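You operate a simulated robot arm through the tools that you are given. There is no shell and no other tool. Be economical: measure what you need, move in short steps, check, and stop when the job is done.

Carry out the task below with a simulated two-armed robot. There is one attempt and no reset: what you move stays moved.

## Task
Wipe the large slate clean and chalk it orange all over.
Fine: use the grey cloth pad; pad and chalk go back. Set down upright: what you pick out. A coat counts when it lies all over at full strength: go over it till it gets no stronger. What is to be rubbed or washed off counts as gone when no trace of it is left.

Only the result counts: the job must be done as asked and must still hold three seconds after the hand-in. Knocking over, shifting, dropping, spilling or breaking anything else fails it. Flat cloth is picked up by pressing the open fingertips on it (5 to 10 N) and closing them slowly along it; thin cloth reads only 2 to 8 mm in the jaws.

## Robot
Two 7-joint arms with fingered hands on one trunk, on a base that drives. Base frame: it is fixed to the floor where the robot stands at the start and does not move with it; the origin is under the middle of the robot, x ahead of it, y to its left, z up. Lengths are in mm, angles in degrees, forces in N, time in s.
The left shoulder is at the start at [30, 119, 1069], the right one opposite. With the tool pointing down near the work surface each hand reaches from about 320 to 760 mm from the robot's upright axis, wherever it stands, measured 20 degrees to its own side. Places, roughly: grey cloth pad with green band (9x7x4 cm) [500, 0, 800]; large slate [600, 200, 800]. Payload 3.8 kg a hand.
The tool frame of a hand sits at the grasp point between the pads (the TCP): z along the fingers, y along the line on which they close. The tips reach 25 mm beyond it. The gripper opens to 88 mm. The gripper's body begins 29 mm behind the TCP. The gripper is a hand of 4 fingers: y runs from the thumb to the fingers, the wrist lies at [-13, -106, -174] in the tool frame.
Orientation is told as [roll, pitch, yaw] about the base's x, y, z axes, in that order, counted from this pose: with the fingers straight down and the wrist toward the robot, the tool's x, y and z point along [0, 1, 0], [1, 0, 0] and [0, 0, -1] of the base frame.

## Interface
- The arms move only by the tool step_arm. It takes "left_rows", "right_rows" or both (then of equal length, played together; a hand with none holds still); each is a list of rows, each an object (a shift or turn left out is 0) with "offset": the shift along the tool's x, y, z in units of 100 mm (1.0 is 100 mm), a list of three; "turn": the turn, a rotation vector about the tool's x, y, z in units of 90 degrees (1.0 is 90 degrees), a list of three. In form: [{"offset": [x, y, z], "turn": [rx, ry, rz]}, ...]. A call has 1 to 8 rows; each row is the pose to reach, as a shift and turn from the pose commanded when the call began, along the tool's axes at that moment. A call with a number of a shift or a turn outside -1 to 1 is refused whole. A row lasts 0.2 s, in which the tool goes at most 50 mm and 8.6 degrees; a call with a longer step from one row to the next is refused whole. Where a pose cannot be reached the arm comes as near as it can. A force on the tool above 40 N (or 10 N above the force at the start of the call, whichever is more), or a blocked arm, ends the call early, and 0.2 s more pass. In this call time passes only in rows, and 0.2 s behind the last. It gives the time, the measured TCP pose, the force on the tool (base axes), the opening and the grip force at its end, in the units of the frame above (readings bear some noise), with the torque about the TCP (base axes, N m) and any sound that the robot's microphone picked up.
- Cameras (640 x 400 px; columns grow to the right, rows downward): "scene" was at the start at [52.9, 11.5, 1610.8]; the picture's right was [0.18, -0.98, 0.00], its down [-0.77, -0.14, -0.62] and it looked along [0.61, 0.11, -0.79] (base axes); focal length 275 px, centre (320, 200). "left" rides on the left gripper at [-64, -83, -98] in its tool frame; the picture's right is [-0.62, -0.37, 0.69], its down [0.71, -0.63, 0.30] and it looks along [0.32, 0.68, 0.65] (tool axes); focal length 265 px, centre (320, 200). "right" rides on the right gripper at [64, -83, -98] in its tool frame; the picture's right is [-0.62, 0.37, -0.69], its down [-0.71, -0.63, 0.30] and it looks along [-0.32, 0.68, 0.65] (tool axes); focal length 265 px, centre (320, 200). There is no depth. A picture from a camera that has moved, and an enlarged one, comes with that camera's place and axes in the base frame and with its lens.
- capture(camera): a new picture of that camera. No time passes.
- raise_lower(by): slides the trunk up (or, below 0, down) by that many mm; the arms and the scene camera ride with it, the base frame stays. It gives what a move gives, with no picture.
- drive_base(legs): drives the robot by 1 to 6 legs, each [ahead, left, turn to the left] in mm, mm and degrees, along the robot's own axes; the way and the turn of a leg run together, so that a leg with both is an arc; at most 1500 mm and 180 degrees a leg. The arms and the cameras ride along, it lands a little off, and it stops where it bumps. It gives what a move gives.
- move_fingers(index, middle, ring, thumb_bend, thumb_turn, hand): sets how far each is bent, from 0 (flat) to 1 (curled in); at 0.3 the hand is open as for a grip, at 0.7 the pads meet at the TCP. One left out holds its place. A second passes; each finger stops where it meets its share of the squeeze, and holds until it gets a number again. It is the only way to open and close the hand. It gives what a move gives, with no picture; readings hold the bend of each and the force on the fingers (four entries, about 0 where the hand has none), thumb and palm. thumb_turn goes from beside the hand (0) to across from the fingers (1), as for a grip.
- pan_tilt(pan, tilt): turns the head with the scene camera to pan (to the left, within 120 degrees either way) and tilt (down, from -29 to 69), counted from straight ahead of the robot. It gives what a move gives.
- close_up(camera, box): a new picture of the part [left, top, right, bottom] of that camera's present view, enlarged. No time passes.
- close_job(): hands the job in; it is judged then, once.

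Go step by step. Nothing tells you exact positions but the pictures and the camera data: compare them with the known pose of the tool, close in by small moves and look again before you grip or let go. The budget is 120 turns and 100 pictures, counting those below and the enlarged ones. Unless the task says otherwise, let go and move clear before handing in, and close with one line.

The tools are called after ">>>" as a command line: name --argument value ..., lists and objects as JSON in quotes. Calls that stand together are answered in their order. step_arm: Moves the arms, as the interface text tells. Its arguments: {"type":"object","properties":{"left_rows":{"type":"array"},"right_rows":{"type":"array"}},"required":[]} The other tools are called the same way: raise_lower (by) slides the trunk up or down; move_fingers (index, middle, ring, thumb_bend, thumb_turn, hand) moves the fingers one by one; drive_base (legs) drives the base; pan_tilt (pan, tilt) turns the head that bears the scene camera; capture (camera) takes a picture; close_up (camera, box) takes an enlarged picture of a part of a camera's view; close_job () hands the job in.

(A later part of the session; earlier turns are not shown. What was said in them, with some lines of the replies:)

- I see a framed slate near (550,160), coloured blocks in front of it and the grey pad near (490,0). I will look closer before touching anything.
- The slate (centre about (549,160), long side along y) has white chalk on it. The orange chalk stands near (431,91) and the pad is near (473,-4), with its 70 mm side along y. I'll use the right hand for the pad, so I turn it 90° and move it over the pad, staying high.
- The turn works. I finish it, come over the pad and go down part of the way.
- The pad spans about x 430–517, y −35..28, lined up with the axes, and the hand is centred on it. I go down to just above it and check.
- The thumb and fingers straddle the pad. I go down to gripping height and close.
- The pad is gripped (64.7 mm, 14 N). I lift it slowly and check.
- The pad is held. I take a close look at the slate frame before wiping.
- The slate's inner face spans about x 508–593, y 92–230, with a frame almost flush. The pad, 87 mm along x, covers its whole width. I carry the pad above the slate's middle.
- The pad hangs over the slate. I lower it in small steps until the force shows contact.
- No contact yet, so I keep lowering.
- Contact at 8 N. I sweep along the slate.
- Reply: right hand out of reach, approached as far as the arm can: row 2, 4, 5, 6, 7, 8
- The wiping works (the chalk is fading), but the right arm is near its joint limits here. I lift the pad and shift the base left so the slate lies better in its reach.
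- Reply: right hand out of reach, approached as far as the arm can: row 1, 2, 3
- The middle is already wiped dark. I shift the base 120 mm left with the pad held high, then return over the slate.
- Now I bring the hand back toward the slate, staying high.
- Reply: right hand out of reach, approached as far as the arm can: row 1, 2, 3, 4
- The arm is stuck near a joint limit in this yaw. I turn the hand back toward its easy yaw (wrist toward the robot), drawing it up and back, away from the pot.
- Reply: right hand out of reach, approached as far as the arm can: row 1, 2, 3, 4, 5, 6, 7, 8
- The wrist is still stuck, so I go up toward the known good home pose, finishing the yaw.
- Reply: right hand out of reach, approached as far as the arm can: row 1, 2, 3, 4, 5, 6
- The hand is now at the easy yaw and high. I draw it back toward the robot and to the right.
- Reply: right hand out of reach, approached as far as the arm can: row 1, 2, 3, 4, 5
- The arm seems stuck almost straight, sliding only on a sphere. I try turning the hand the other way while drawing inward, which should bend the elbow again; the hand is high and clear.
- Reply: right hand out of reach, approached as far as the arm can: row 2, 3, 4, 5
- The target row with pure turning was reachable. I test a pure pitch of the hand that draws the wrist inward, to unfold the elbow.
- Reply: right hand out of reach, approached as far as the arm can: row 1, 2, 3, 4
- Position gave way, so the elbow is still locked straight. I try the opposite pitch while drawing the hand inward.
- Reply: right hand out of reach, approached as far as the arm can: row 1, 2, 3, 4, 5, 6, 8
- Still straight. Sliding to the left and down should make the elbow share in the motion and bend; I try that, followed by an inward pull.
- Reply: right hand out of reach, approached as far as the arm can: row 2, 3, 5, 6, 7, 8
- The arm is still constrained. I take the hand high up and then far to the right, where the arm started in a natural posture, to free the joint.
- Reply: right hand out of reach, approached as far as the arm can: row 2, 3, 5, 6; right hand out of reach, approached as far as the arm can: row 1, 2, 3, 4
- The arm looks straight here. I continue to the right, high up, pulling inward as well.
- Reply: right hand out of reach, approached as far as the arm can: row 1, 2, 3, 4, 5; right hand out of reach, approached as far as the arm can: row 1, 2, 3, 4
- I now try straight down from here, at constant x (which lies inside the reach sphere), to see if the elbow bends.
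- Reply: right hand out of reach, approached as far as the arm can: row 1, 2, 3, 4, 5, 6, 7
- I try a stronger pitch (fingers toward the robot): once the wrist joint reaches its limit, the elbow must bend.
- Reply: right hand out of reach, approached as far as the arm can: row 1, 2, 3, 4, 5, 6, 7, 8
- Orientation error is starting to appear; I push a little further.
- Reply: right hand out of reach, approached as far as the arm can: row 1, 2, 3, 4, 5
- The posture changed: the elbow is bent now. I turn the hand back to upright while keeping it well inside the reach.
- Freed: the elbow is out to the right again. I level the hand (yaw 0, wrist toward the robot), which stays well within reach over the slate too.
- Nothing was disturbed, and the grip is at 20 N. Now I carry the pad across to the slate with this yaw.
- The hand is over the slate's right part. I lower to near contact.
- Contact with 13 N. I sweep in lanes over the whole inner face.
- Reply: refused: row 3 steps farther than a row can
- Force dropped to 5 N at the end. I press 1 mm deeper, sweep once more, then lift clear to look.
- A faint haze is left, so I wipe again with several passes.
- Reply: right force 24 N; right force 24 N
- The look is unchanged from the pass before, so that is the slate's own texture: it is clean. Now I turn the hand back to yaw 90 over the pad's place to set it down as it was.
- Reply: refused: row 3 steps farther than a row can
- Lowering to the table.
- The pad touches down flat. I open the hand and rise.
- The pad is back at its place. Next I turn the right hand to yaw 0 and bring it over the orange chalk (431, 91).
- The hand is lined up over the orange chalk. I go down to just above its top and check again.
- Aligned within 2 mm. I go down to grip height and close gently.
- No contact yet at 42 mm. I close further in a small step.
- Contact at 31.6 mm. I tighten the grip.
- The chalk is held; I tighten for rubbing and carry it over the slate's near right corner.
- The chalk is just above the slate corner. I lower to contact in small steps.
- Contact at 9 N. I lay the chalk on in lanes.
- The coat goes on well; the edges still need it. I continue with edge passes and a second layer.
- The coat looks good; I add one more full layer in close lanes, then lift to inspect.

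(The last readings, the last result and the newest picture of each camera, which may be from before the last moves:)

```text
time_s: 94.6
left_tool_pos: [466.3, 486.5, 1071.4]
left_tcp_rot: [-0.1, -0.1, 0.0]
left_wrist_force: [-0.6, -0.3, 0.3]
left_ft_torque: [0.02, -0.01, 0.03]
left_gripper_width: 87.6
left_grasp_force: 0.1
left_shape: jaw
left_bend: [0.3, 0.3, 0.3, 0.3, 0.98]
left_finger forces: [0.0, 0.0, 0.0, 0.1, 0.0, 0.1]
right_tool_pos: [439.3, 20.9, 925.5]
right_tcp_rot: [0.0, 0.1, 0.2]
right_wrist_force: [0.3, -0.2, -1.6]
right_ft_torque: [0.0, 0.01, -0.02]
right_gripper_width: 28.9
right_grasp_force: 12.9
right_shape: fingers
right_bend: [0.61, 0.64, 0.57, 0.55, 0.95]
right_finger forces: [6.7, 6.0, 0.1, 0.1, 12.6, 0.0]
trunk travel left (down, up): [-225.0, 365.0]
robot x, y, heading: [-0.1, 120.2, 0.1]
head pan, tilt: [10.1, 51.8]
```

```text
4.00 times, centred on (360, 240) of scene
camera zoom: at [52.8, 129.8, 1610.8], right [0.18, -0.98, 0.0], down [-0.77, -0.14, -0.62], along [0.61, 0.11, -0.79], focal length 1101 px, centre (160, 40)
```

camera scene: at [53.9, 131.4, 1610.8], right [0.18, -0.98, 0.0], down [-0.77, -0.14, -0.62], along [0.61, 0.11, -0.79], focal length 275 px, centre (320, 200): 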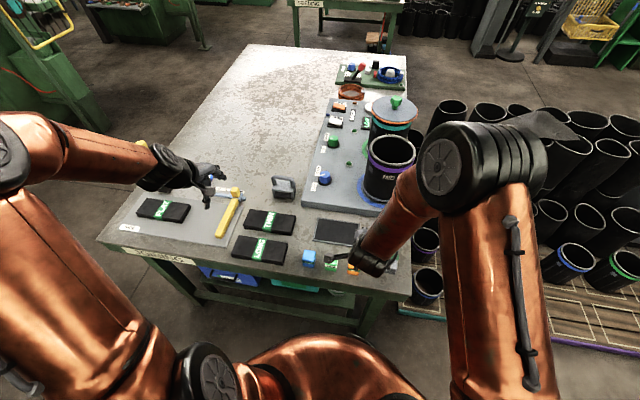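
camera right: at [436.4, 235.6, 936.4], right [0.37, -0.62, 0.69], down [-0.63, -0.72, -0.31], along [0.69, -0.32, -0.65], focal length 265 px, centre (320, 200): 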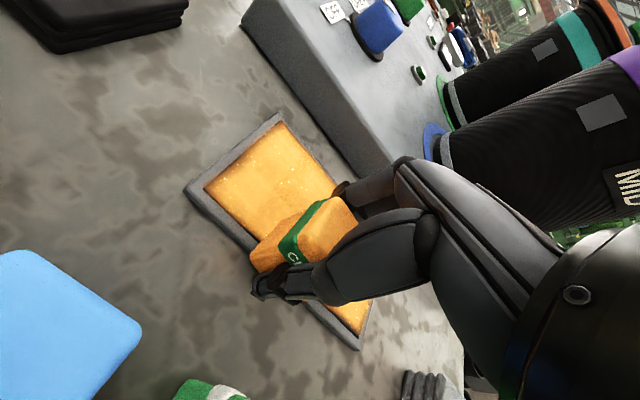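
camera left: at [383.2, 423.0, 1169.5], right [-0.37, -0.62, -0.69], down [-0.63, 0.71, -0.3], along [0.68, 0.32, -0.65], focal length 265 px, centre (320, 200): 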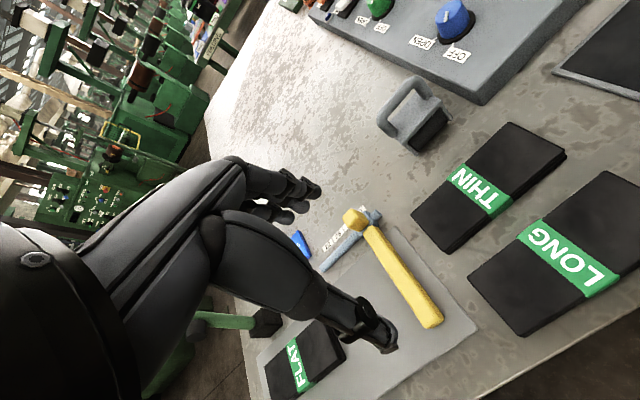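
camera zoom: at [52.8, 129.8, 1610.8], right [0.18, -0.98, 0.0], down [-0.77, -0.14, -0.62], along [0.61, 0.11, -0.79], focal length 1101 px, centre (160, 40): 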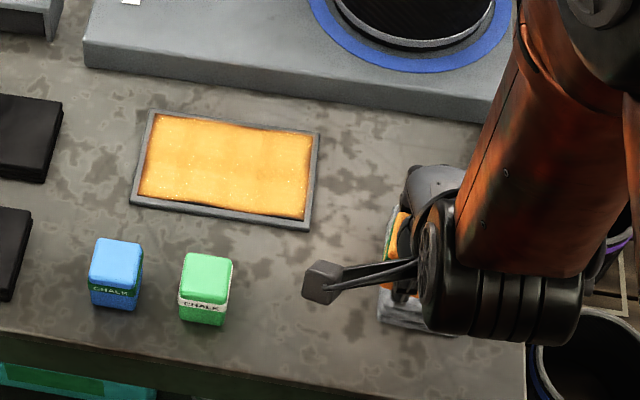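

The field is orange, but thin dark strips remain along the front and left edges. I go back for edge passes reaching a few mm further out.

>>> step_arm --right_rows '[{"offset": [0.3, 0.3, 0]}, {"offset": [0.6, 0.6, 0]}, {"offset": [0.86, 0.76, 0.2]}, {"offset": [0.86, 0.76, 0.5]}, {"offset": [0.86, 0.76, 0.8]}, {"offset": [0.86, 0.76, 0.85]}]'

>>> step_arm --right_rows '[{"offset": [0, 0, 0.02]}, {"offset": [0, 0, 0.035]}]'

```text
time_s: 96.0
left_tool_pos: [467.0, 487.5, 1071.2]
left_tcp_rot: [0.1, 0.0, 0.0]
left_wrist_force: [0.6, 0.3, -0.2]
left_ft_torque: [0.0, 0.02, 0.01]
left_gripper_width: 87.8
left_grasp_force: 0.1
left_shape: jaw
left_bend: [0.3, 0.3, 0.3, 0.3, 0.98]
left_finger forces: [0.1, 0.1, 0.0, 0.0, 0.1, 0.0]
right_tool_pos: [517.9, 106.0, 843.7]
right_tcp_rot: [0.1, 0.0, 0.2]
right_wrist_force: [0.3, 1.0, -0.7]
right_ft_torque: [0.01, 0.04, -0.02]
right_gripper_width: 28.6
right_grasp_force: 12.5
right_shape: fingers
right_bend: [0.61, 0.64, 0.57, 0.55, 0.95]
right_finger forces: [6.5, 5.9, 0.0, 0.0, 12.5, 0.0]
trunk travel left (down, up): [-225.0, 365.0]
robot x, y, heading: [1.2, 118.8, 0.1]
head pan, tilt: [10.1, 51.8]
```

```text
time_s: 96.6
left_tool_pos: [467.4, 487.5, 1070.9]
left_tcp_rot: [-0.1, 0.0, 0.1]
left_wrist_force: [0.8, 0.1, 0.1]
left_ft_torque: [-0.01, -0.01, 0.04]
left_gripper_width: 87.6
left_grasp_force: 0.0
left_shape: jaw
left_bend: [0.3, 0.3, 0.3, 0.3, 0.98]
left_finger forces: [0.0, 0.0, 0.0, 0.0, 0.0, 0.0]
right_tool_pos: [517.3, 105.6, 839.3]
right_tcp_rot: [-0.1, 0.0, 0.3]
right_wrist_force: [-0.1, -0.1, -0.8]
right_ft_torque: [0.02, 0.03, 0.0]
right_gripper_width: 28.3
right_grasp_force: 12.2
right_shape: fingers
right_bend: [0.61, 0.64, 0.57, 0.55, 0.95]
right_finger forces: [6.6, 5.9, 0.0, 0.1, 12.4, 0.0]
trunk travel left (down, up): [-225.0, 365.0]
robot x, y, heading: [-1.4, 118.5, -0.2]
head pan, tilt: [10.1, 51.8]
```

>>> step_arm --right_rows '[{"offset": [0, -0.01, 0.015]}, {"offset": [0, -0.02, 0.027]}]'

```text
time_s: 97.2
left_tool_pos: [466.4, 487.4, 1070.6]
left_tcp_rot: [0.0, 0.1, 0.0]
left_wrist_force: [-0.5, -0.1, 0.2]
left_ft_torque: [-0.02, 0.0, 0.03]
left_gripper_width: 87.6
left_grasp_force: 0.0
left_shape: jaw
left_bend: [0.3, 0.3, 0.3, 0.3, 0.98]
left_finger forces: [0.0, 0.1, 0.0, 0.1, 0.1, 0.0]
right_tool_pos: [515.9, 105.7, 837.7]
right_tcp_rot: [0.0, -0.3, 0.3]
right_wrist_force: [3.0, 0.2, 4.7]
right_ft_torque: [-0.02, -0.14, -0.01]
right_gripper_width: 28.4
right_grasp_force: 13.6
right_shape: fingers
right_bend: [0.61, 0.64, 0.57, 0.55, 0.95]
right_finger forces: [7.8, 7.1, 0.1, 0.1, 12.9, 0.0]
trunk travel left (down, up): [-225.0, 365.0]
robot x, y, heading: [2.4, 122.1, 0.1]
head pan, tilt: [10.1, 51.8]
```

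Contact at 5 N. I run the edges twice around with slightly more press.

>>> step_arm --right_rows '[{"offset": [-0.03, -0.02, 0.01]}, {"offset": [0.4, -0.02, 0.01]}, {"offset": [0.8, -0.02, 0.01]}, {"offset": [1.0, -0.02, 0.01]}, {"offset": [0.6, -0.02, 0.01]}, {"offset": [0.2, -0.02, 0.01]}, {"offset": [-0.03, -0.02, 0.01]}, {"offset": [0.4, -0.02, 0.01]}]'

>>> step_arm --right_rows '[{"offset": [0.4, 0, 0]}, {"offset": [0.76, 0, 0]}, {"offset": [0.76, 0.3, 0]}, {"offset": [0.76, 0.6, 0]}, {"offset": [0.76, 0.74, 0]}, {"offset": [0.76, 0.4, 0]}, {"offset": [0.76, 0, 0]}, {"offset": [0.4, 0, 0]}]'

>>> step_arm --right_rows '[{"offset": [0.36, 0.2, 0]}, {"offset": [0.36, 0.5, 0]}, {"offset": [0.36, 0.74, 0]}, {"offset": [0, 0.74, 0]}, {"offset": [-0.4, 0.74, 0]}, {"offset": [-0.84, 0.74, 0]}, {"offset": [-0.84, 0.4, 0]}, {"offset": [-0.84, 0, 0]}]'

>>> step_arm --right_rows '[{"offset": [0, 0.35, 0]}, {"offset": [0, 0.74, 0]}, {"offset": [0.4, 0.74, 0]}, {"offset": [0.8, 0.74, 0]}, {"offset": [1.0, 0.74, 0]}, {"offset": [1.0, 0.4, 0]}, {"offset": [1.0, 0, 0]}, {"offset": [0.6, 0, 0]}]'

>>> step_arm --right_rows '[{"offset": [-0.2, 0, 0]}, {"offset": [-0.6, 0, 0]}, {"offset": [-0.6, 0, -0.3]}, {"offset": [-0.6, -0.2, -0.6]}, {"offset": [-0.6, -0.5, -0.85]}, {"offset": [-0.9, -0.7, -0.9]}]'

>>> step_arm --right_rows '[{"offset": [-0.3, 0, 0]}, {"offset": [-0.6, 0, 0]}]'

>>> close_up --camera "scene" --box '[318, 212, 368, 248]'

```text
time_s: 99.0
left_tool_pos: [464.4, 488.3, 1071.6]
left_tcp_rot: [0.1, -0.1, 0.0]
left_wrist_force: [0.3, -0.1, -0.8]
left_ft_torque: [-0.02, -0.01, 0.01]
left_gripper_width: 87.7
left_grasp_force: 0.1
left_shape: jaw
left_bend: [0.3, 0.3, 0.3, 0.3, 0.98]
left_finger forces: [0.1, 0.0, 0.0, 0.1, 0.0, 0.0]
right_tool_pos: [513.6, 143.8, 836.0]
right_tcp_rot: [-0.1, -0.1, 0.0]
right_wrist_force: [-1.3, -5.4, 16.9]
right_ft_torque: [-0.13, -0.12, -0.03]
right_gripper_width: 28.8
right_grasp_force: 16.6
right_shape: fingers
right_bend: [0.6, 0.64, 0.57, 0.55, 0.95]
right_finger forces: [8.9, 8.1, 0.1, 0.0, 17.7, 0.0]
trunk travel left (down, up): [-225.0, 365.0]
robot x, y, heading: [3.2, 117.4, -0.2]
head pan, tilt: [10.1, 51.8]
```

```text
time_s: 100.8
left_tool_pos: [465.7, 486.4, 1071.9]
left_tcp_rot: [0.0, 0.0, 0.0]
left_wrist_force: [0.5, -0.3, 0.5]
left_ft_torque: [0.04, 0.01, -0.01]
left_gripper_width: 87.6
left_grasp_force: 0.0
left_shape: jaw
left_bend: [0.3, 0.3, 0.3, 0.3, 0.98]
left_finger forces: [0.1, 0.0, 0.0, 0.0, 0.0, 0.0]
right_tool_pos: [513.4, 187.4, 836.5]
right_tcp_rot: [0.0, 0.0, 0.3]
right_wrist_force: [-0.2, 2.5, 9.6]
right_ft_torque: [-0.02, -0.11, 0.05]
right_gripper_width: 28.7
right_grasp_force: 14.4
right_shape: fingers
right_bend: [0.6, 0.63, 0.57, 0.56, 0.95]
right_finger forces: [7.0, 7.5, 0.1, 0.0, 15.0, 0.1]
trunk travel left (down, up): [-225.0, 365.0]
robot x, y, heading: [-1.2, 121.9, 0.1]
head pan, tilt: [10.1, 51.8]
```

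```text
time_s: 102.6
left_tool_pos: [465.4, 486.7, 1072.0]
left_tcp_rot: [-0.1, -0.2, 0.0]
left_wrist_force: [0.1, -0.4, -0.4]
left_ft_torque: [-0.02, -0.01, -0.01]
left_gripper_width: 88.0
left_grasp_force: 0.1
left_shape: jaw
left_bend: [0.3, 0.3, 0.3, 0.3, 0.98]
left_finger forces: [0.0, 0.1, 0.0, 0.0, 0.1, 0.1]
right_tool_pos: [512.2, 102.3, 836.0]
right_tcp_rot: [0.1, -0.1, 0.2]
right_wrist_force: [3.4, 2.0, 15.7]
right_ft_torque: [0.03, -0.29, 0.0]
right_gripper_width: 28.4
right_grasp_force: 16.7
right_shape: fingers
right_bend: [0.6, 0.63, 0.57, 0.56, 0.95]
right_finger forces: [10.0, 8.9, 0.1, 0.0, 14.6, 0.0]
trunk travel left (down, up): [-225.0, 365.0]
robot x, y, heading: [-1.5, 117.8, 0.0]
head pan, tilt: [10.1, 51.8]
```

```text
time_s: 104.4
left_tool_pos: [467.1, 487.0, 1071.6]
left_tcp_rot: [0.0, -0.1, 0.1]
left_wrist_force: [-0.6, 0.2, 0.5]
left_ft_torque: [0.01, 0.01, 0.0]
left_gripper_width: 87.7
left_grasp_force: 0.0
left_shape: jaw
left_bend: [0.3, 0.3, 0.3, 0.3, 0.98]
left_finger forces: [0.0, 0.1, 0.1, 0.1, 0.0, 0.1]
right_tool_pos: [510.6, 159.6, 834.3]
right_tcp_rot: [0.0, -0.1, 0.3]
right_wrist_force: [0.7, 4.7, 13.4]
right_ft_torque: [0.09, -0.16, 0.04]
right_gripper_width: 28.3
right_grasp_force: 16.8
right_shape: fingers
right_bend: [0.6, 0.63, 0.57, 0.56, 0.95]
right_finger forces: [8.0, 8.4, 0.1, 0.0, 16.6, 0.0]
trunk travel left (down, up): [-225.0, 365.0]
robot x, y, heading: [1.4, 117.7, 0.1]
head pan, tilt: [10.1, 51.8]
```

```text
time_s: 105.8
left_tool_pos: [466.9, 486.4, 1071.2]
left_tcp_rot: [0.2, 0.1, 0.1]
left_wrist_force: [0.1, -0.3, -1.0]
left_ft_torque: [-0.01, 0.0, 0.02]
left_gripper_width: 87.8
left_grasp_force: 0.1
left_shape: jaw
left_bend: [0.3, 0.3, 0.3, 0.3, 0.98]
left_finger forces: [0.0, 0.1, 0.1, 0.0, 0.1, 0.0]
right_tool_pos: [445.1, 70.4, 925.7]
right_tcp_rot: [0.0, 0.1, 0.2]
right_wrist_force: [0.2, -0.4, -1.6]
right_ft_torque: [0.02, 0.01, 0.01]
right_gripper_width: 28.3
right_grasp_force: 12.1
right_shape: fingers
right_bend: [0.6, 0.64, 0.57, 0.56, 0.95]
right_finger forces: [6.4, 5.9, 0.0, 0.0, 12.4, 0.0]
trunk travel left (down, up): [-225.0, 365.0]
robot x, y, heading: [1.6, 116.3, 0.0]
head pan, tilt: [10.1, 51.8]
```

```text
time_s: 106.4
left_tool_pos: [466.3, 487.1, 1071.5]
left_tcp_rot: [0.1, 0.1, 0.1]
left_wrist_force: [0.2, 1.2, -0.3]
left_ft_torque: [-0.01, -0.02, 0.0]
left_gripper_width: 87.5
left_grasp_force: 0.0
left_shape: jaw
left_bend: [0.3, 0.3, 0.3, 0.3, 0.98]
left_finger forces: [0.0, 0.1, 0.0, 0.1, 0.1, 0.0]
right_tool_pos: [444.6, 10.0, 924.8]
right_tcp_rot: [0.0, 0.0, 0.2]
right_wrist_force: [0.0, 0.3, -1.5]
right_ft_torque: [0.0, -0.01, 0.0]
right_gripper_width: 27.8
right_grasp_force: 12.1
right_shape: fingers
right_bend: [0.6, 0.64, 0.57, 0.56, 0.95]
right_finger forces: [6.4, 5.9, 0.1, 0.1, 12.3, 0.0]
trunk travel left (down, up): [-225.0, 365.0]
robot x, y, heading: [3.3, 122.5, -0.1]
head pan, tilt: [10.1, 51.8]
```

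```text
11.11 times, centred on (343, 230) of scene
camera zoom: at [53.1, 130.2, 1610.8], right [0.18, -0.98, 0.0], down [-0.77, -0.14, -0.62], along [0.61, 0.11, -0.79], focal length 3059 px, centre (64, -133)
```

zoom: 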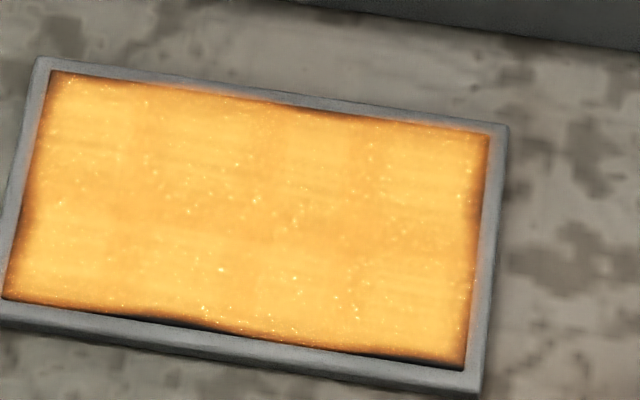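

The edge shading is unchanged by the edge passes, so it looks like the coat's own edge texture. I do one more full interior layer to make sure nothing gets stronger.

>>> step_arm --right_rows '[{"offset": [0.3, 0.3, 0]}, {"offset": [0.6, 0.6, 0]}, {"offset": [0.9, 0.78, 0.2]}, {"offset": [1.0, 0.78, 0.5]}, {"offset": [1.0, 0.78, 0.8]}, {"offset": [1.0, 0.78, 0.87]}]'

>>> step_arm --right_rows '[{"offset": [0, 0, 0.01]}, {"offset": [0, 0, 0.02]}]'

```text
time_s: 107.8
left_tool_pos: [467.3, 486.6, 1072.2]
left_tcp_rot: [-0.1, -0.1, 0.0]
left_wrist_force: [0.0, 0.0, -0.8]
left_ft_torque: [0.0, -0.02, 0.02]
left_gripper_width: 87.9
left_grasp_force: 0.1
left_shape: jaw
left_bend: [0.3, 0.3, 0.3, 0.3, 0.98]
left_finger forces: [0.0, 0.0, 0.1, 0.0, 0.0, 0.0]
right_tool_pos: [519.7, 113.0, 839.0]
right_tcp_rot: [0.0, 0.0, 0.2]
right_wrist_force: [-0.4, -0.1, -1.0]
right_ft_torque: [0.01, 0.0, 0.01]
right_gripper_width: 27.9
right_grasp_force: 13.0
right_shape: fingers
right_bend: [0.61, 0.64, 0.57, 0.56, 0.95]
right_finger forces: [6.4, 5.8, 0.0, 0.0, 12.2, 0.0]
trunk travel left (down, up): [-225.0, 365.0]
robot x, y, heading: [1.2, 116.0, -0.1]
head pan, tilt: [10.1, 51.8]
```

```text
time_s: 108.4
left_tool_pos: [467.9, 488.1, 1071.0]
left_tcp_rot: [0.0, 0.0, -0.1]
left_wrist_force: [0.4, 0.2, 1.0]
left_ft_torque: [0.01, 0.03, 0.02]
left_gripper_width: 87.7
left_grasp_force: 0.0
left_shape: jaw
left_bend: [0.3, 0.3, 0.3, 0.3, 0.98]
left_finger forces: [0.0, 0.0, 0.0, 0.0, 0.0, 0.1]
right_tool_pos: [520.2, 110.9, 837.1]
right_tcp_rot: [-0.1, 0.0, 0.2]
right_wrist_force: [0.4, -0.3, 0.4]
right_ft_torque: [-0.04, -0.01, 0.02]
right_gripper_width: 27.9
right_grasp_force: 11.9
right_shape: fingers
right_bend: [0.61, 0.64, 0.57, 0.56, 0.95]
right_finger forces: [6.3, 5.8, 0.1, 0.1, 12.4, 0.0]
trunk travel left (down, up): [-225.0, 365.0]
robot x, y, heading: [1.2, 122.3, -0.2]
head pan, tilt: [10.1, 51.8]
```

>>> step_arm --right_rows '[{"offset": [-0.06, 0, 0.022]}, {"offset": [0.38, 0, 0.022]}, {"offset": [0.8, 0, 0.022]}, {"offset": [1.0, 0, 0.022]}, {"offset": [1.0, 0.13, 0.022]}, {"offset": [0.6, 0.13, 0.022]}, {"offset": [0.2, 0.13, 0.022]}, {"offset": [-0.06, 0.13, 0.022]}]'

>>> step_arm --right_rows '[{"offset": [0, 0.13, 0]}, {"offset": [0.4, 0.13, 0]}, {"offset": [0.8, 0.13, 0]}, {"offset": [1.0, 0.13, 0]}, {"offset": [1.0, 0.26, 0]}, {"offset": [0.6, 0.26, 0]}, {"offset": [0.2, 0.26, 0]}, {"offset": [0, 0.26, 0]}]'

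>>> step_arm --right_rows '[{"offset": [0, 0.13, 0]}, {"offset": [0.4, 0.13, 0]}, {"offset": [0.8, 0.13, 0]}, {"offset": [1.0, 0.13, 0]}, {"offset": [1.0, 0.25, 0]}, {"offset": [0.6, 0.25, 0]}, {"offset": [0.2, 0.25, 0]}, {"offset": [-0.04, 0.25, 0]}]'

>>> step_arm --right_rows '[{"offset": [0, -0.35, 0]}, {"offset": [0, -0.7, 0]}, {"offset": [0.4, -0.5, 0]}, {"offset": [0.8, -0.5, 0]}, {"offset": [1.0, -0.5, 0]}]'

>>> step_arm --right_rows '[{"offset": [0.15, 0.2, 0]}, {"offset": [0.15, 0.48, 0]}, {"offset": [0.15, 0.1, 0]}, {"offset": [0.15, -0.22, 0]}, {"offset": [0.12, -0.22, -0.3]}, {"offset": [-0.1, -0.4, -0.6]}, {"offset": [-0.4, -0.6, -0.85]}, {"offset": [-0.8, -0.8, -0.9]}]'

>>> step_arm --right_rows '[{"offset": [-0.4, -0.1, 0]}, {"offset": [-0.8, -0.15, 0]}, {"offset": [-1.0, -0.15, 0]}]'

>>> close_up --camera "scene" --box '[318, 212, 368, 248]'

```text
time_s: 110.2
left_tool_pos: [465.7, 488.3, 1072.6]
left_tcp_rot: [0.0, -0.1, 0.0]
left_wrist_force: [0.3, -0.4, -0.3]
left_ft_torque: [0.01, -0.02, 0.0]
left_gripper_width: 87.6
left_grasp_force: 0.1
left_shape: jaw
left_bend: [0.3, 0.3, 0.3, 0.3, 0.98]
left_finger forces: [0.1, 0.0, 0.0, 0.1, 0.0, 0.0]
right_tool_pos: [533.1, 106.0, 834.7]
right_tcp_rot: [-0.1, -0.1, 0.4]
right_wrist_force: [0.4, 8.6, 18.9]
right_ft_torque: [0.22, -0.25, 0.06]
right_gripper_width: 27.9
right_grasp_force: 19.6
right_shape: fingers
right_bend: [0.61, 0.64, 0.57, 0.56, 0.95]
right_finger forces: [16.3, 7.3, 0.1, 0.1, 16.0, 0.1]
trunk travel left (down, up): [-225.0, 365.0]
robot x, y, heading: [2.9, 119.1, -0.1]
head pan, tilt: [10.1, 51.8]
```

```text
time_s: 112.0
left_tool_pos: [465.2, 489.7, 1071.2]
left_tcp_rot: [-0.1, -0.1, 0.0]
left_wrist_force: [-0.5, -0.1, 0.4]
left_ft_torque: [0.03, -0.01, 0.0]
left_gripper_width: 87.7
left_grasp_force: 0.0
left_shape: jaw
left_bend: [0.3, 0.3, 0.3, 0.3, 0.98]
left_finger forces: [0.0, 0.1, 0.1, 0.0, 0.0, 0.1]
right_tool_pos: [559.3, 107.9, 834.1]
right_tcp_rot: [0.0, -0.4, 0.3]
right_wrist_force: [0.6, 7.8, 21.1]
right_ft_torque: [0.2, -0.22, 0.05]
right_gripper_width: 27.8
right_grasp_force: 22.6
right_shape: fingers
right_bend: [0.61, 0.64, 0.57, 0.56, 0.95]
right_finger forces: [17.6, 7.0, 0.1, 0.0, 18.5, 0.0]
trunk travel left (down, up): [-225.0, 365.0]
robot x, y, heading: [-1.3, 121.4, 0.1]
head pan, tilt: [10.1, 51.8]
```

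```text
time_s: 113.8
left_tool_pos: [466.8, 487.6, 1071.8]
left_tcp_rot: [0.1, 0.0, 0.0]
left_wrist_force: [-0.6, -0.5, -0.2]
left_ft_torque: [-0.03, 0.03, -0.01]
left_gripper_width: 87.8
left_grasp_force: 0.1
left_shape: jaw
left_bend: [0.3, 0.3, 0.3, 0.3, 0.98]
left_finger forces: [0.1, 0.0, 0.1, 0.1, 0.0, 0.0]
right_tool_pos: [585.5, 99.8, 835.2]
right_tcp_rot: [-0.1, 0.0, 0.3]
right_wrist_force: [-0.1, 2.9, 5.8]
right_ft_torque: [0.03, -0.1, -0.03]
right_gripper_width: 27.8
right_grasp_force: 14.4
right_shape: fingers
right_bend: [0.62, 0.64, 0.57, 0.56, 0.95]
right_finger forces: [7.0, 6.9, 0.1, 0.2, 14.6, 0.1]
trunk travel left (down, up): [-225.0, 365.0]
robot x, y, heading: [0.5, 118.9, -0.0]
head pan, tilt: [10.1, 51.8]
```

```text
time_s: 115.0
left_tool_pos: [465.6, 487.2, 1072.3]
left_tcp_rot: [0.0, -0.1, 0.0]
left_wrist_force: [0.5, 0.5, -0.7]
left_ft_torque: [0.03, 0.03, -0.01]
left_gripper_width: 87.9
left_grasp_force: 0.0
left_shape: jaw
left_bend: [0.3, 0.3, 0.3, 0.3, 0.98]
left_finger forces: [0.0, 0.1, 0.0, 0.1, 0.0, 0.1]
right_tool_pos: [534.6, 200.9, 835.8]
right_tcp_rot: [0.0, 0.1, 0.2]
right_wrist_force: [-0.8, -5.6, 14.1]
right_ft_torque: [-0.04, -0.16, -0.08]
right_gripper_width: 27.5
right_grasp_force: 19.0
right_shape: fingers
right_bend: [0.61, 0.64, 0.57, 0.56, 0.95]
right_finger forces: [16.8, 6.4, 0.1, 0.0, 15.3, 0.0]
trunk travel left (down, up): [-225.0, 365.0]
robot x, y, heading: [2.6, 114.3, 0.0]
head pan, tilt: [10.1, 51.8]
```

```text
time_s: 116.8
left_tool_pos: [466.7, 486.3, 1070.6]
left_tcp_rot: [0.1, 0.0, 0.0]
left_wrist_force: [0.0, -0.1, 0.2]
left_ft_torque: [0.04, -0.01, -0.02]
left_gripper_width: 87.7
left_grasp_force: 0.1
left_shape: jaw
left_bend: [0.3, 0.3, 0.3, 0.3, 0.98]
left_finger forces: [0.0, 0.0, 0.0, 0.0, 0.0, 0.0]
right_tool_pos: [454.4, 121.7, 923.3]
right_tcp_rot: [0.0, 0.1, 0.3]
right_wrist_force: [-0.5, -0.2, -0.5]
right_ft_torque: [0.04, 0.01, -0.01]
right_gripper_width: 27.5
right_grasp_force: 12.9
right_shape: fingers
right_bend: [0.6, 0.64, 0.57, 0.55, 0.95]
right_finger forces: [6.5, 6.1, 0.0, 0.1, 12.5, 0.1]
trunk travel left (down, up): [-225.0, 365.0]
robot x, y, heading: [-1.6, 118.8, -0.1]
head pan, tilt: [10.1, 51.8]
```

```text
time_s: 117.6
left_tool_pos: [466.7, 487.0, 1072.6]
left_tcp_rot: [0.0, 0.0, 0.0]
left_wrist_force: [-0.2, -1.4, -0.4]
left_ft_torque: [-0.02, -0.02, 0.02]
left_gripper_width: 87.8
left_grasp_force: 0.1
left_shape: jaw
left_bend: [0.3, 0.3, 0.3, 0.3, 0.98]
left_finger forces: [0.0, 0.0, 0.0, 0.0, 0.0, 0.0]
right_tool_pos: [439.4, 23.0, 925.1]
right_tcp_rot: [0.0, 0.0, 0.3]
right_wrist_force: [0.1, 0.3, 0.1]
right_ft_torque: [0.01, -0.04, 0.01]
right_gripper_width: 27.3
right_grasp_force: 12.7
right_shape: fingers
right_bend: [0.61, 0.64, 0.57, 0.55, 0.95]
right_finger forces: [6.4, 5.9, 0.1, 0.0, 12.4, 0.1]
trunk travel left (down, up): [-225.0, 365.0]
robot x, y, heading: [1.3, 120.2, -0.1]
head pan, tilt: [10.1, 51.8]
```

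```text
11.11 times, centred on (343, 230) of scene
camera zoom: at [53.0, 130.3, 1610.8], right [0.18, -0.98, 0.0], down [-0.77, -0.14, -0.62], along [0.61, 0.11, -0.79], focal length 3059 px, centre (64, -133)
```

zoom: 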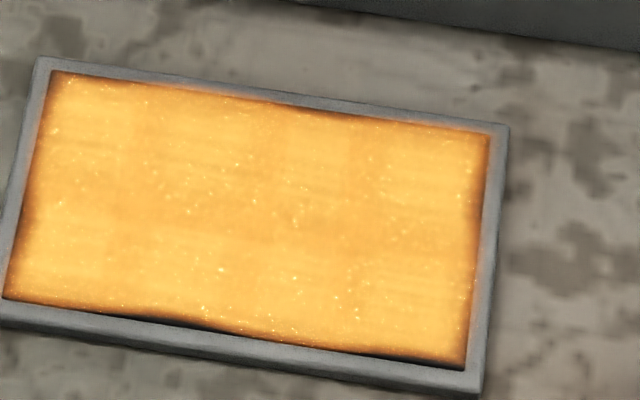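

The coat is identical to before, so it is at full strength. Now I bring the chalk back to its place at (428, 92.6).

>>> step_arm --right_rows '[{"offset": [0.35, -0.06, 0]}, {"offset": [0.696, -0.115, 0]}, {"offset": [0.696, -0.115, 0.4]}, {"offset": [0.696, -0.115, 0.8]}, {"offset": [0.696, -0.115, 0.9]}]'

>>> capture --camera "right"

```text
time_s: 118.8
left_tool_pos: [466.1, 487.5, 1071.5]
left_tcp_rot: [0.0, 0.0, 0.1]
left_wrist_force: [0.0, -0.1, -0.5]
left_ft_torque: [-0.02, 0.0, -0.01]
left_gripper_width: 87.6
left_grasp_force: 0.1
left_shape: jaw
left_bend: [0.3, 0.3, 0.3, 0.3, 0.98]
left_finger forces: [0.1, 0.0, 0.0, 0.0, 0.1, 0.1]
right_tool_pos: [429.2, 90.4, 835.0]
right_tcp_rot: [0.0, 0.1, 0.2]
right_wrist_force: [0.1, -0.3, -0.8]
right_ft_torque: [0.02, 0.0, 0.02]
right_gripper_width: 27.4
right_grasp_force: 12.0
right_shape: fingers
right_bend: [0.61, 0.64, 0.57, 0.55, 0.95]
right_finger forces: [6.4, 5.9, 0.0, 0.1, 12.3, 0.0]
trunk travel left (down, up): [-225.0, 365.0]
robot x, y, heading: [-2.6, 120.2, -0.3]
head pan, tilt: [10.1, 51.8]
```

```text
41 pictures are left
camera right: at [344.6, 154.2, 932.8], right [0.37, -0.62, 0.69], down [-0.63, -0.72, -0.3], along [0.69, -0.32, -0.65], focal length 265 px, centre (320, 200)
```

right: 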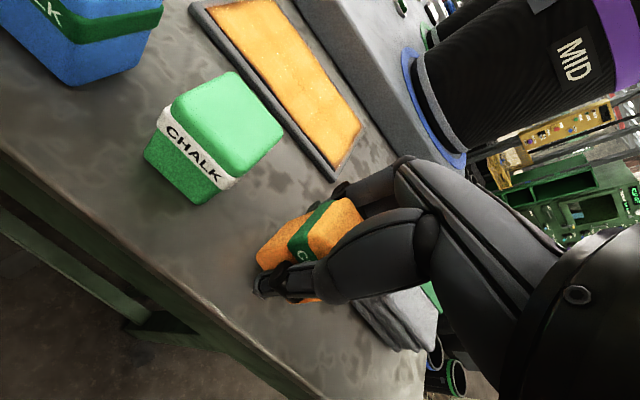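

The chalk may sit slightly turned in the fingers; I look closer before setting it down.

>>> close_up --camera "right" --box '[220, 170, 400, 320]'

>>> close_up --camera "scene" --box '[325, 240, 395, 285]'

```text
2.67 times, centred on (310, 245) of right
camera zoom: at [344.6, 154.2, 932.8], right [0.37, -0.62, 0.69], down [-0.63, -0.72, -0.3], along [0.69, -0.32, -0.65], focal length 708 px, centre (347, 80)
```

zoom: 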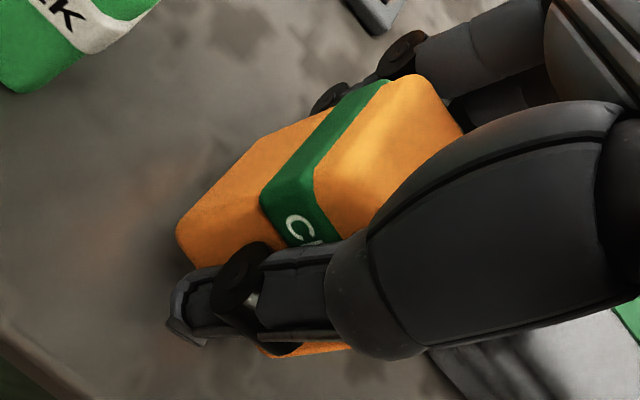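

```text
8.89 times, centred on (360, 262) of scene
camera zoom: at [53.0, 130.8, 1610.8], right [0.18, -0.98, 0.0], down [-0.77, -0.14, -0.62], along [0.61, 0.11, -0.79], focal length 2447 px, centre (-36, -356)
```

zoom: 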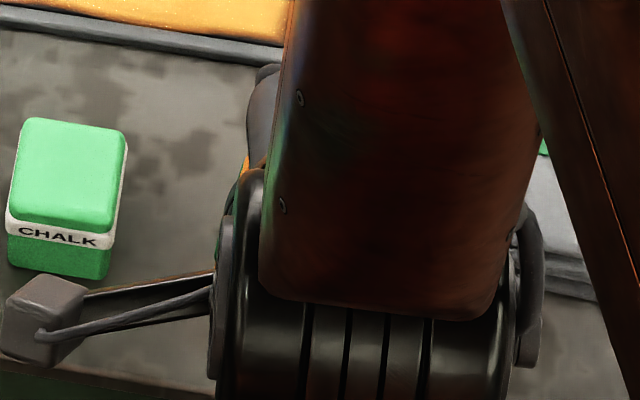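

The chalk is a bit tilted in the grip; pressing it gently on the table should flatten it. I lower in small steps.

>>> step_arm --right_rows '[{"offset": [0.01, 0, 0.02]}, {"offset": [0.01, 0, 0.04]}]'

```text
time_s: 119.4
left_tool_pos: [467.4, 486.6, 1071.5]
left_tcp_rot: [0.0, 0.0, 0.1]
left_wrist_force: [0.1, 0.8, 0.6]
left_ft_torque: [-0.01, 0.02, 0.01]
left_gripper_width: 87.8
left_grasp_force: 0.0
left_shape: jaw
left_bend: [0.3, 0.3, 0.3, 0.3, 0.98]
left_finger forces: [0.0, 0.0, 0.0, 0.0, 0.0, 0.0]
right_tool_pos: [429.2, 90.9, 830.0]
right_tcp_rot: [0.0, 0.1, 0.3]
right_wrist_force: [0.3, 0.6, 0.2]
right_ft_torque: [-0.01, -0.02, 0.0]
right_gripper_width: 27.2
right_grasp_force: 12.3
right_shape: fingers
right_bend: [0.61, 0.64, 0.57, 0.55, 0.95]
right_finger forces: [6.4, 6.0, 0.1, 0.0, 12.4, 0.0]
trunk travel left (down, up): [-225.0, 365.0]
robot x, y, heading: [0.3, 116.0, 0.1]
head pan, tilt: [10.1, 51.8]
```

>>> step_arm --right_rows '[{"offset": [0, 0, 0.01]}, {"offset": [0, 0, 0.02]}]'

>>> close_up --camera "right" --box '[220, 170, 400, 320]'

```text
time_s: 120.0
left_tool_pos: [466.5, 487.2, 1071.0]
left_tcp_rot: [0.0, 0.0, 0.0]
left_wrist_force: [0.0, 0.5, 0.2]
left_ft_torque: [0.02, 0.0, -0.02]
left_gripper_width: 87.7
left_grasp_force: 0.1
left_shape: jaw
left_bend: [0.3, 0.3, 0.3, 0.3, 0.98]
left_finger forces: [0.0, 0.0, 0.0, 0.0, 0.0, 0.0]
right_tool_pos: [428.0, 91.5, 827.8]
right_tcp_rot: [0.0, 0.1, 0.2]
right_wrist_force: [0.0, -0.7, -0.3]
right_ft_torque: [-0.01, -0.03, 0.02]
right_gripper_width: 27.5
right_grasp_force: 12.3
right_shape: fingers
right_bend: [0.61, 0.64, 0.57, 0.55, 0.95]
right_finger forces: [6.5, 5.9, 0.0, 0.0, 12.3, 0.1]
trunk travel left (down, up): [-225.0, 365.0]
robot x, y, heading: [-2.5, 122.8, -0.1]
head pan, tilt: [10.1, 51.8]
```

```text
2.67 times, centred on (310, 245) of right
camera zoom: at [343.7, 155.2, 926.4], right [0.37, -0.62, 0.69], down [-0.63, -0.72, -0.3], along [0.68, -0.32, -0.65], focal length 708 px, centre (347, 80)
```

zoom: 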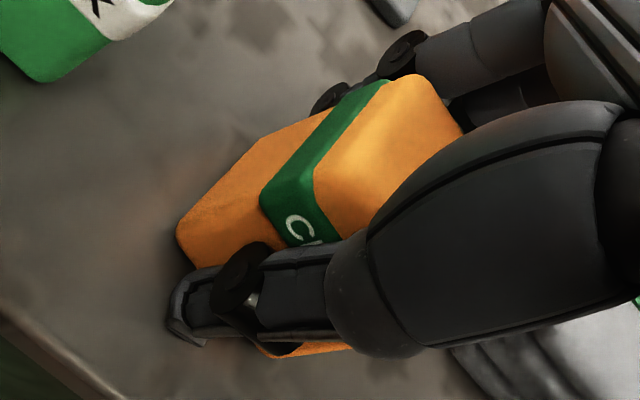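

>>> step_arm --right_rows '[{"offset": [0, 0, 0.01]}, {"offset": [0, 0, 0.015]}]'

```text
time_s: 120.6
left_tool_pos: [466.6, 486.6, 1070.8]
left_tcp_rot: [0.0, 0.0, 0.0]
left_wrist_force: [-0.6, -0.3, -0.4]
left_ft_torque: [0.0, -0.02, -0.01]
left_gripper_width: 87.8
left_grasp_force: 0.1
left_shape: jaw
left_bend: [0.3, 0.3, 0.3, 0.3, 0.98]
left_finger forces: [0.1, 0.1, 0.1, 0.0, 0.0, 0.0]
right_tool_pos: [428.9, 91.8, 827.3]
right_tcp_rot: [0.0, 0.0, 0.1]
right_wrist_force: [-1.2, -0.9, 6.1]
right_ft_torque: [0.0, -0.01, -0.03]
right_gripper_width: 27.3
right_grasp_force: 14.0
right_shape: fingers
right_bend: [0.61, 0.64, 0.57, 0.55, 0.95]
right_finger forces: [9.0, 6.0, 0.1, 0.0, 13.7, 0.0]
trunk travel left (down, up): [-225.0, 365.0]
robot x, y, heading: [-3.4, 118.8, -0.2]
head pan, tilt: [10.1, 51.8]
```

Contact with 6 N and no torque. I open gradually.

>>> move_fingers --hand "right" --index 0.57 --middle 0.58 --ring 0.5 --thumb_bend 0.53

>>> close_up --camera "right" --box '[220, 170, 400, 320]'

```text
time_s: 121.6
left_tool_pos: [465.1, 487.6, 1071.7]
left_tcp_rot: [0.0, -0.1, 0.0]
left_wrist_force: [-0.5, -0.4, 0.3]
left_ft_torque: [0.0, 0.0, -0.02]
left_gripper_width: 87.8
left_grasp_force: 0.1
left_shape: jaw
left_bend: [0.3, 0.3, 0.3, 0.3, 0.98]
left_finger forces: [0.0, 0.1, 0.0, 0.0, 0.0, 0.0]
right_tool_pos: [428.5, 92.3, 827.4]
right_tcp_rot: [-0.2, -0.1, 0.2]
right_wrist_force: [-2.8, 0.0, 13.2]
right_ft_torque: [0.06, -0.17, 0.0]
right_gripper_width: 30.8
right_grasp_force: 8.5
right_shape: fingers
right_bend: [0.59, 0.58, 0.5, 0.51, 0.97]
right_finger forces: [10.3, 4.3, 0.0, 0.0, 1.4, 0.1]
trunk travel left (down, up): [-225.0, 365.0]
robot x, y, heading: [0.1, 121.6, -0.1]
head pan, tilt: [10.1, 51.8]
```

```text
2.67 times, centred on (310, 245) of right
camera zoom: at [343.2, 155.7, 926.1], right [0.37, -0.62, 0.69], down [-0.63, -0.72, -0.3], along [0.69, -0.32, -0.65], focal length 708 px, centre (347, 80)
```

zoom: 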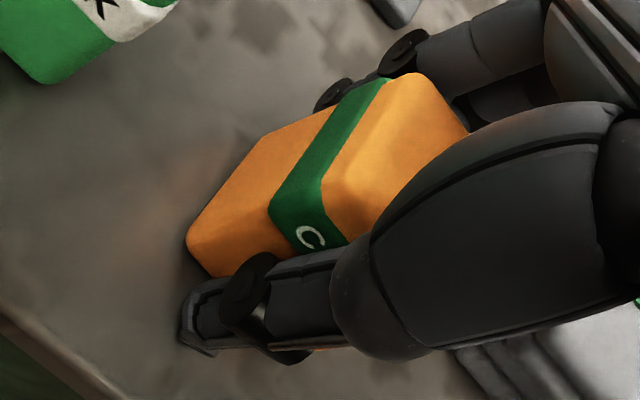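

The index tip touches the table, so I raise 2 mm and then open fully.

>>> step_arm --right_rows '[{"offset": [0, 0, -0.01]}, {"offset": [0, 0, -0.02]}]'

>>> move_fingers --hand "right" --index 0.5 --middle 0.5 --ring 0.45 --thumb_bend 0.48

>>> close_up --camera "right" --box '[220, 170, 400, 320]'

```text
time_s: 122.2
left_tool_pos: [467.1, 486.0, 1072.2]
left_tcp_rot: [-0.1, 0.0, 0.0]
left_wrist_force: [-0.1, -0.1, 0.4]
left_ft_torque: [-0.02, 0.0, -0.03]
left_gripper_width: 87.6
left_grasp_force: 0.0
left_shape: jaw
left_bend: [0.3, 0.3, 0.3, 0.3, 0.98]
left_finger forces: [0.0, 0.0, 0.1, 0.1, 0.1, 0.1]
right_tool_pos: [428.7, 92.0, 827.8]
right_tcp_rot: [0.0, 0.1, 0.3]
right_wrist_force: [-0.9, -0.2, 2.0]
right_ft_torque: [-0.01, -0.04, -0.02]
right_gripper_width: 32.5
right_grasp_force: 1.8
right_shape: fingers
right_bend: [0.57, 0.58, 0.5, 0.52, 0.97]
right_finger forces: [0.5, 2.4, 0.1, 0.0, 0.7, 0.1]
trunk travel left (down, up): [-225.0, 365.0]
robot x, y, heading: [-1.4, 122.1, -0.1]
head pan, tilt: [10.1, 51.8]
```

```text
time_s: 123.2
left_tool_pos: [466.3, 487.3, 1071.3]
left_tcp_rot: [-0.1, 0.1, 0.0]
left_wrist_force: [0.0, 0.0, 0.9]
left_ft_torque: [0.06, 0.02, 0.02]
left_gripper_width: 87.6
left_grasp_force: 0.1
left_shape: jaw
left_bend: [0.3, 0.3, 0.3, 0.3, 0.98]
left_finger forces: [0.0, 0.0, 0.0, 0.1, 0.0, 0.1]
right_tool_pos: [428.8, 91.3, 827.9]
right_tcp_rot: [-0.1, 0.0, 0.2]
right_wrist_force: [-1.3, -0.6, 2.3]
right_ft_torque: [-0.02, -0.08, 0.0]
right_gripper_width: 43.3
right_grasp_force: 1.5
right_shape: fingers
right_bend: [0.5, 0.51, 0.45, 0.48, 0.97]
right_finger forces: [0.0, 2.0, 0.1, 0.0, 0.1, 0.0]
trunk travel left (down, up): [-225.0, 365.0]
robot x, y, heading: [-0.4, 120.1, -0.1]
head pan, tilt: [10.1, 51.8]
```

```text
2.67 times, centred on (310, 245) of right
camera zoom: at [343.9, 155.6, 927.3], right [0.37, -0.62, 0.69], down [-0.63, -0.72, -0.3], along [0.68, -0.32, -0.65], focal length 708 px, centre (347, 80)
```

zoom: 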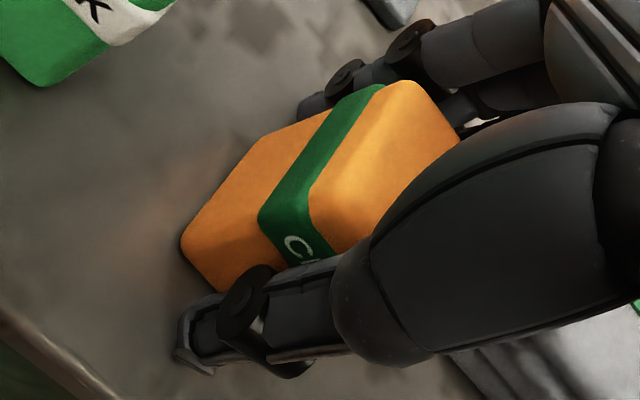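

The chalk has settled. I raise a little, open fully and go up.

>>> step_arm --right_rows '[{"offset": [0, 0, -0.03]}, {"offset": [0, 0, -0.06]}]'

>>> move_fingers --hand "right" --index 0.3 --middle 0.3 --ring 0.3 --thumb_bend 0.3

>>> step_arm --right_rows '[{"offset": [0, 0, -0.2]}, {"offset": [0, 0, -0.5]}, {"offset": [0, 0, -0.9]}]'

>>> capture --camera "right"

```text
time_s: 123.8
left_tool_pos: [465.1, 488.6, 1070.8]
left_tcp_rot: [0.0, 0.0, 0.0]
left_wrist_force: [-0.3, 0.1, 0.3]
left_ft_torque: [-0.01, 0.02, 0.01]
left_gripper_width: 87.7
left_grasp_force: 0.0
left_shape: jaw
left_bend: [0.3, 0.3, 0.3, 0.3, 0.98]
left_finger forces: [0.0, 0.0, 0.0, 0.0, 0.0, 0.0]
right_tool_pos: [428.8, 90.4, 834.0]
right_tcp_rot: [-0.1, 0.0, 0.2]
right_wrist_force: [-0.5, 0.6, 0.4]
right_ft_torque: [0.03, 0.0, -0.01]
right_gripper_width: 43.6
right_grasp_force: 0.0
right_shape: fingers
right_bend: [0.5, 0.5, 0.45, 0.48, 0.97]
right_finger forces: [0.1, 0.0, 0.0, 0.0, 0.1, 0.0]
trunk travel left (down, up): [-225.0, 365.0]
robot x, y, heading: [-2.2, 118.4, 0.0]
head pan, tilt: [10.1, 51.8]
```

```text
time_s: 124.8
left_tool_pos: [466.6, 487.9, 1070.9]
left_tcp_rot: [0.0, 0.0, 0.0]
left_wrist_force: [0.5, 0.3, -0.5]
left_ft_torque: [0.02, -0.01, 0.0]
left_gripper_width: 87.9
left_grasp_force: 0.1
left_shape: jaw
left_bend: [0.3, 0.3, 0.3, 0.3, 0.98]
left_finger forces: [0.0, 0.0, 0.0, 0.0, 0.1, 0.0]
right_tool_pos: [429.9, 91.5, 834.1]
right_tcp_rot: [-0.1, 0.0, 0.1]
right_wrist_force: [0.3, 0.0, -0.4]
right_ft_torque: [-0.01, -0.03, -0.01]
right_gripper_width: 84.3
right_grasp_force: 0.1
right_shape: fingers
right_bend: [0.3, 0.3, 0.3, 0.3, 0.97]
right_finger forces: [0.1, 0.0, 0.0, 0.0, 0.1, 0.1]
trunk travel left (down, up): [-225.0, 365.0]
robot x, y, heading: [1.1, 116.7, 0.3]
head pan, tilt: [10.1, 51.8]
```

```text
time_s: 125.6
left_tool_pos: [467.0, 486.5, 1071.7]
left_tcp_rot: [0.1, -0.1, 0.0]
left_wrist_force: [0.2, 0.7, 0.0]
left_ft_torque: [-0.02, -0.02, 0.01]
left_gripper_width: 87.8
left_grasp_force: 0.0
left_shape: jaw
left_bend: [0.3, 0.3, 0.3, 0.3, 0.98]
left_finger forces: [0.0, 0.0, 0.0, 0.1, 0.1, 0.0]
right_tool_pos: [425.1, 91.0, 927.3]
right_tcp_rot: [0.0, 0.1, 0.2]
right_wrist_force: [-0.9, 0.9, 0.0]
right_ft_torque: [0.03, -0.01, -0.01]
right_gripper_width: 84.2
right_grasp_force: 0.2
right_shape: fingers
right_bend: [0.3, 0.3, 0.3, 0.3, 0.97]
right_finger forces: [0.1, 0.1, 0.0, 0.0, 0.1, 0.0]
trunk travel left (down, up): [-225.0, 365.0]
robot x, y, heading: [-1.6, 118.6, -0.2]
head pan, tilt: [10.1, 51.8]
```

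```text
35 pictures are left
camera right: at [340.4, 155.0, 1024.9], right [0.37, -0.62, 0.69], down [-0.63, -0.72, -0.3], along [0.68, -0.32, -0.65], focal length 265 px, centre (320, 200)
```

right: 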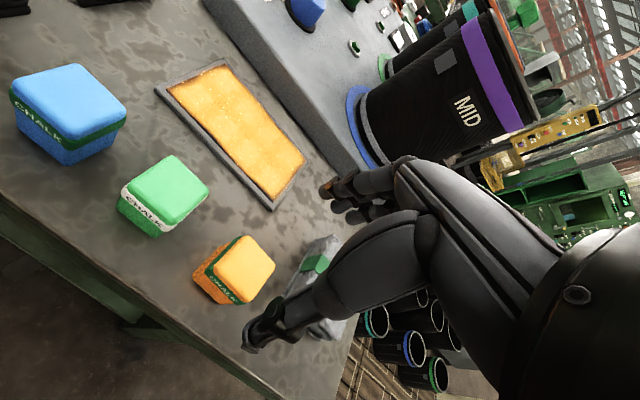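

The chalk stands upright. I move the hand clear and take a final look.

>>> step_arm --right_rows '[{"offset": [-0.2, 0, -0.4]}, {"offset": [-0.5, 0, -0.7]}, {"offset": [-0.9, 0, -0.9]}]'

>>> step_arm --right_rows '[{"offset": [-0.4, 0, -0.1]}, {"offset": [-0.8, 0, -0.2]}, {"offset": [-1.0, 0, -0.3]}]'

>>> close_up --camera "scene" --box '[290, 195, 430, 290]'

>>> capture --camera "scene"

```text
time_s: 126.4
left_tool_pos: [466.0, 485.9, 1072.1]
left_tcp_rot: [0.1, 0.0, 0.0]
left_wrist_force: [-0.3, 0.0, 0.4]
left_ft_torque: [0.0, -0.03, 0.0]
left_gripper_width: 87.7
left_grasp_force: 0.0
left_shape: jaw
left_bend: [0.3, 0.3, 0.3, 0.3, 0.98]
left_finger forces: [0.0, 0.0, 0.0, 0.0, 0.0, 0.0]
right_tool_pos: [425.6, 0.0, 1014.6]
right_tcp_rot: [0.1, 0.0, 0.3]
right_wrist_force: [0.3, -0.2, -0.4]
right_ft_torque: [0.03, -0.02, 0.01]
right_gripper_width: 84.3
right_grasp_force: 0.0
right_shape: fingers
right_bend: [0.3, 0.3, 0.3, 0.3, 0.97]
right_finger forces: [0.0, 0.0, 0.0, 0.1, 0.0, 0.1]
trunk travel left (down, up): [-225.0, 365.0]
robot x, y, heading: [0.5, 117.1, -0.0]
head pan, tilt: [10.1, 51.8]
```

```text
time_s: 127.2
left_tool_pos: [466.8, 487.8, 1071.0]
left_tcp_rot: [0.0, 0.0, 0.0]
left_wrist_force: [0.1, 0.6, 0.3]
left_ft_torque: [-0.03, -0.01, -0.03]
left_gripper_width: 87.6
left_grasp_force: 0.0
left_shape: jaw
left_bend: [0.3, 0.3, 0.3, 0.3, 0.98]
left_finger forces: [0.0, 0.1, 0.0, 0.0, 0.0, 0.0]
right_tool_pos: [428.0, -100.5, 1045.6]
right_tcp_rot: [0.0, 0.0, 0.2]
right_wrist_force: [1.2, 0.4, 0.3]
right_ft_torque: [0.01, -0.01, -0.01]
right_gripper_width: 84.5
right_grasp_force: 0.1
right_shape: fingers
right_bend: [0.3, 0.3, 0.3, 0.3, 0.97]
right_finger forces: [0.0, 0.0, 0.1, 0.0, 0.0, 0.1]
trunk travel left (down, up): [-225.0, 365.0]
robot x, y, heading: [1.0, 118.3, 0.2]
head pan, tilt: [10.1, 51.8]
```

```text
4.21 times, centred on (360, 242) of scene
camera zoom: at [52.6, 130.6, 1610.8], right [0.18, -0.98, 0.0], down [-0.77, -0.14, -0.62], along [0.61, 0.11, -0.79], focal length 1159 px, centre (152, 21)
```

zoom: 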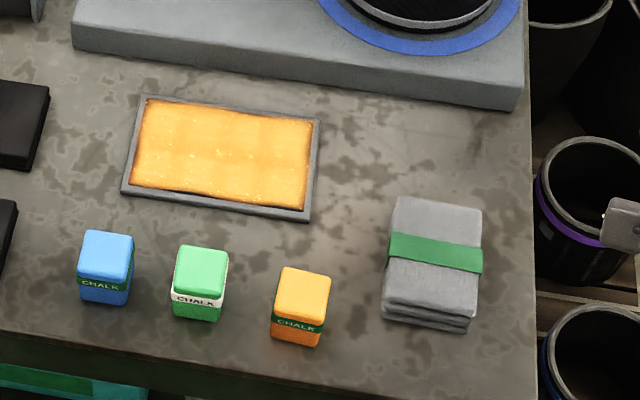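

```text
33 pictures are left
camera scene: at [52.6, 130.6, 1610.8], right [0.18, -0.98, 0.0], down [-0.77, -0.14, -0.62], along [0.61, 0.11, -0.79], focal length 275 px, centre (320, 200)
```

scene: 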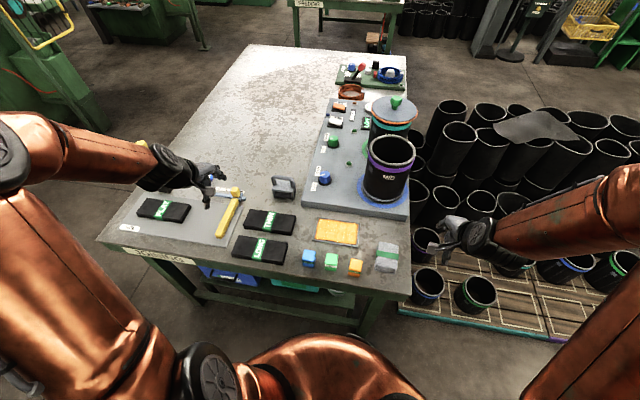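

The slate is evenly orange, the pad and the chalk stand upright in their places, nothing else has moved, and both hands are clear. I hand in.

>>> close_job

```text
The job is handed in.
```

I wiped the large slate clean with the grey pad and chalked it orange all over, going over it until it got no stronger. The pad and the orange chalk are back in their places, with the chalk standing upright and about 5 mm off its old spot. A thin darker line still shows along parts of the slate's edge, mostly at the front. Extra passes didn't change it, so I took it to be how the coat looks at the edge.
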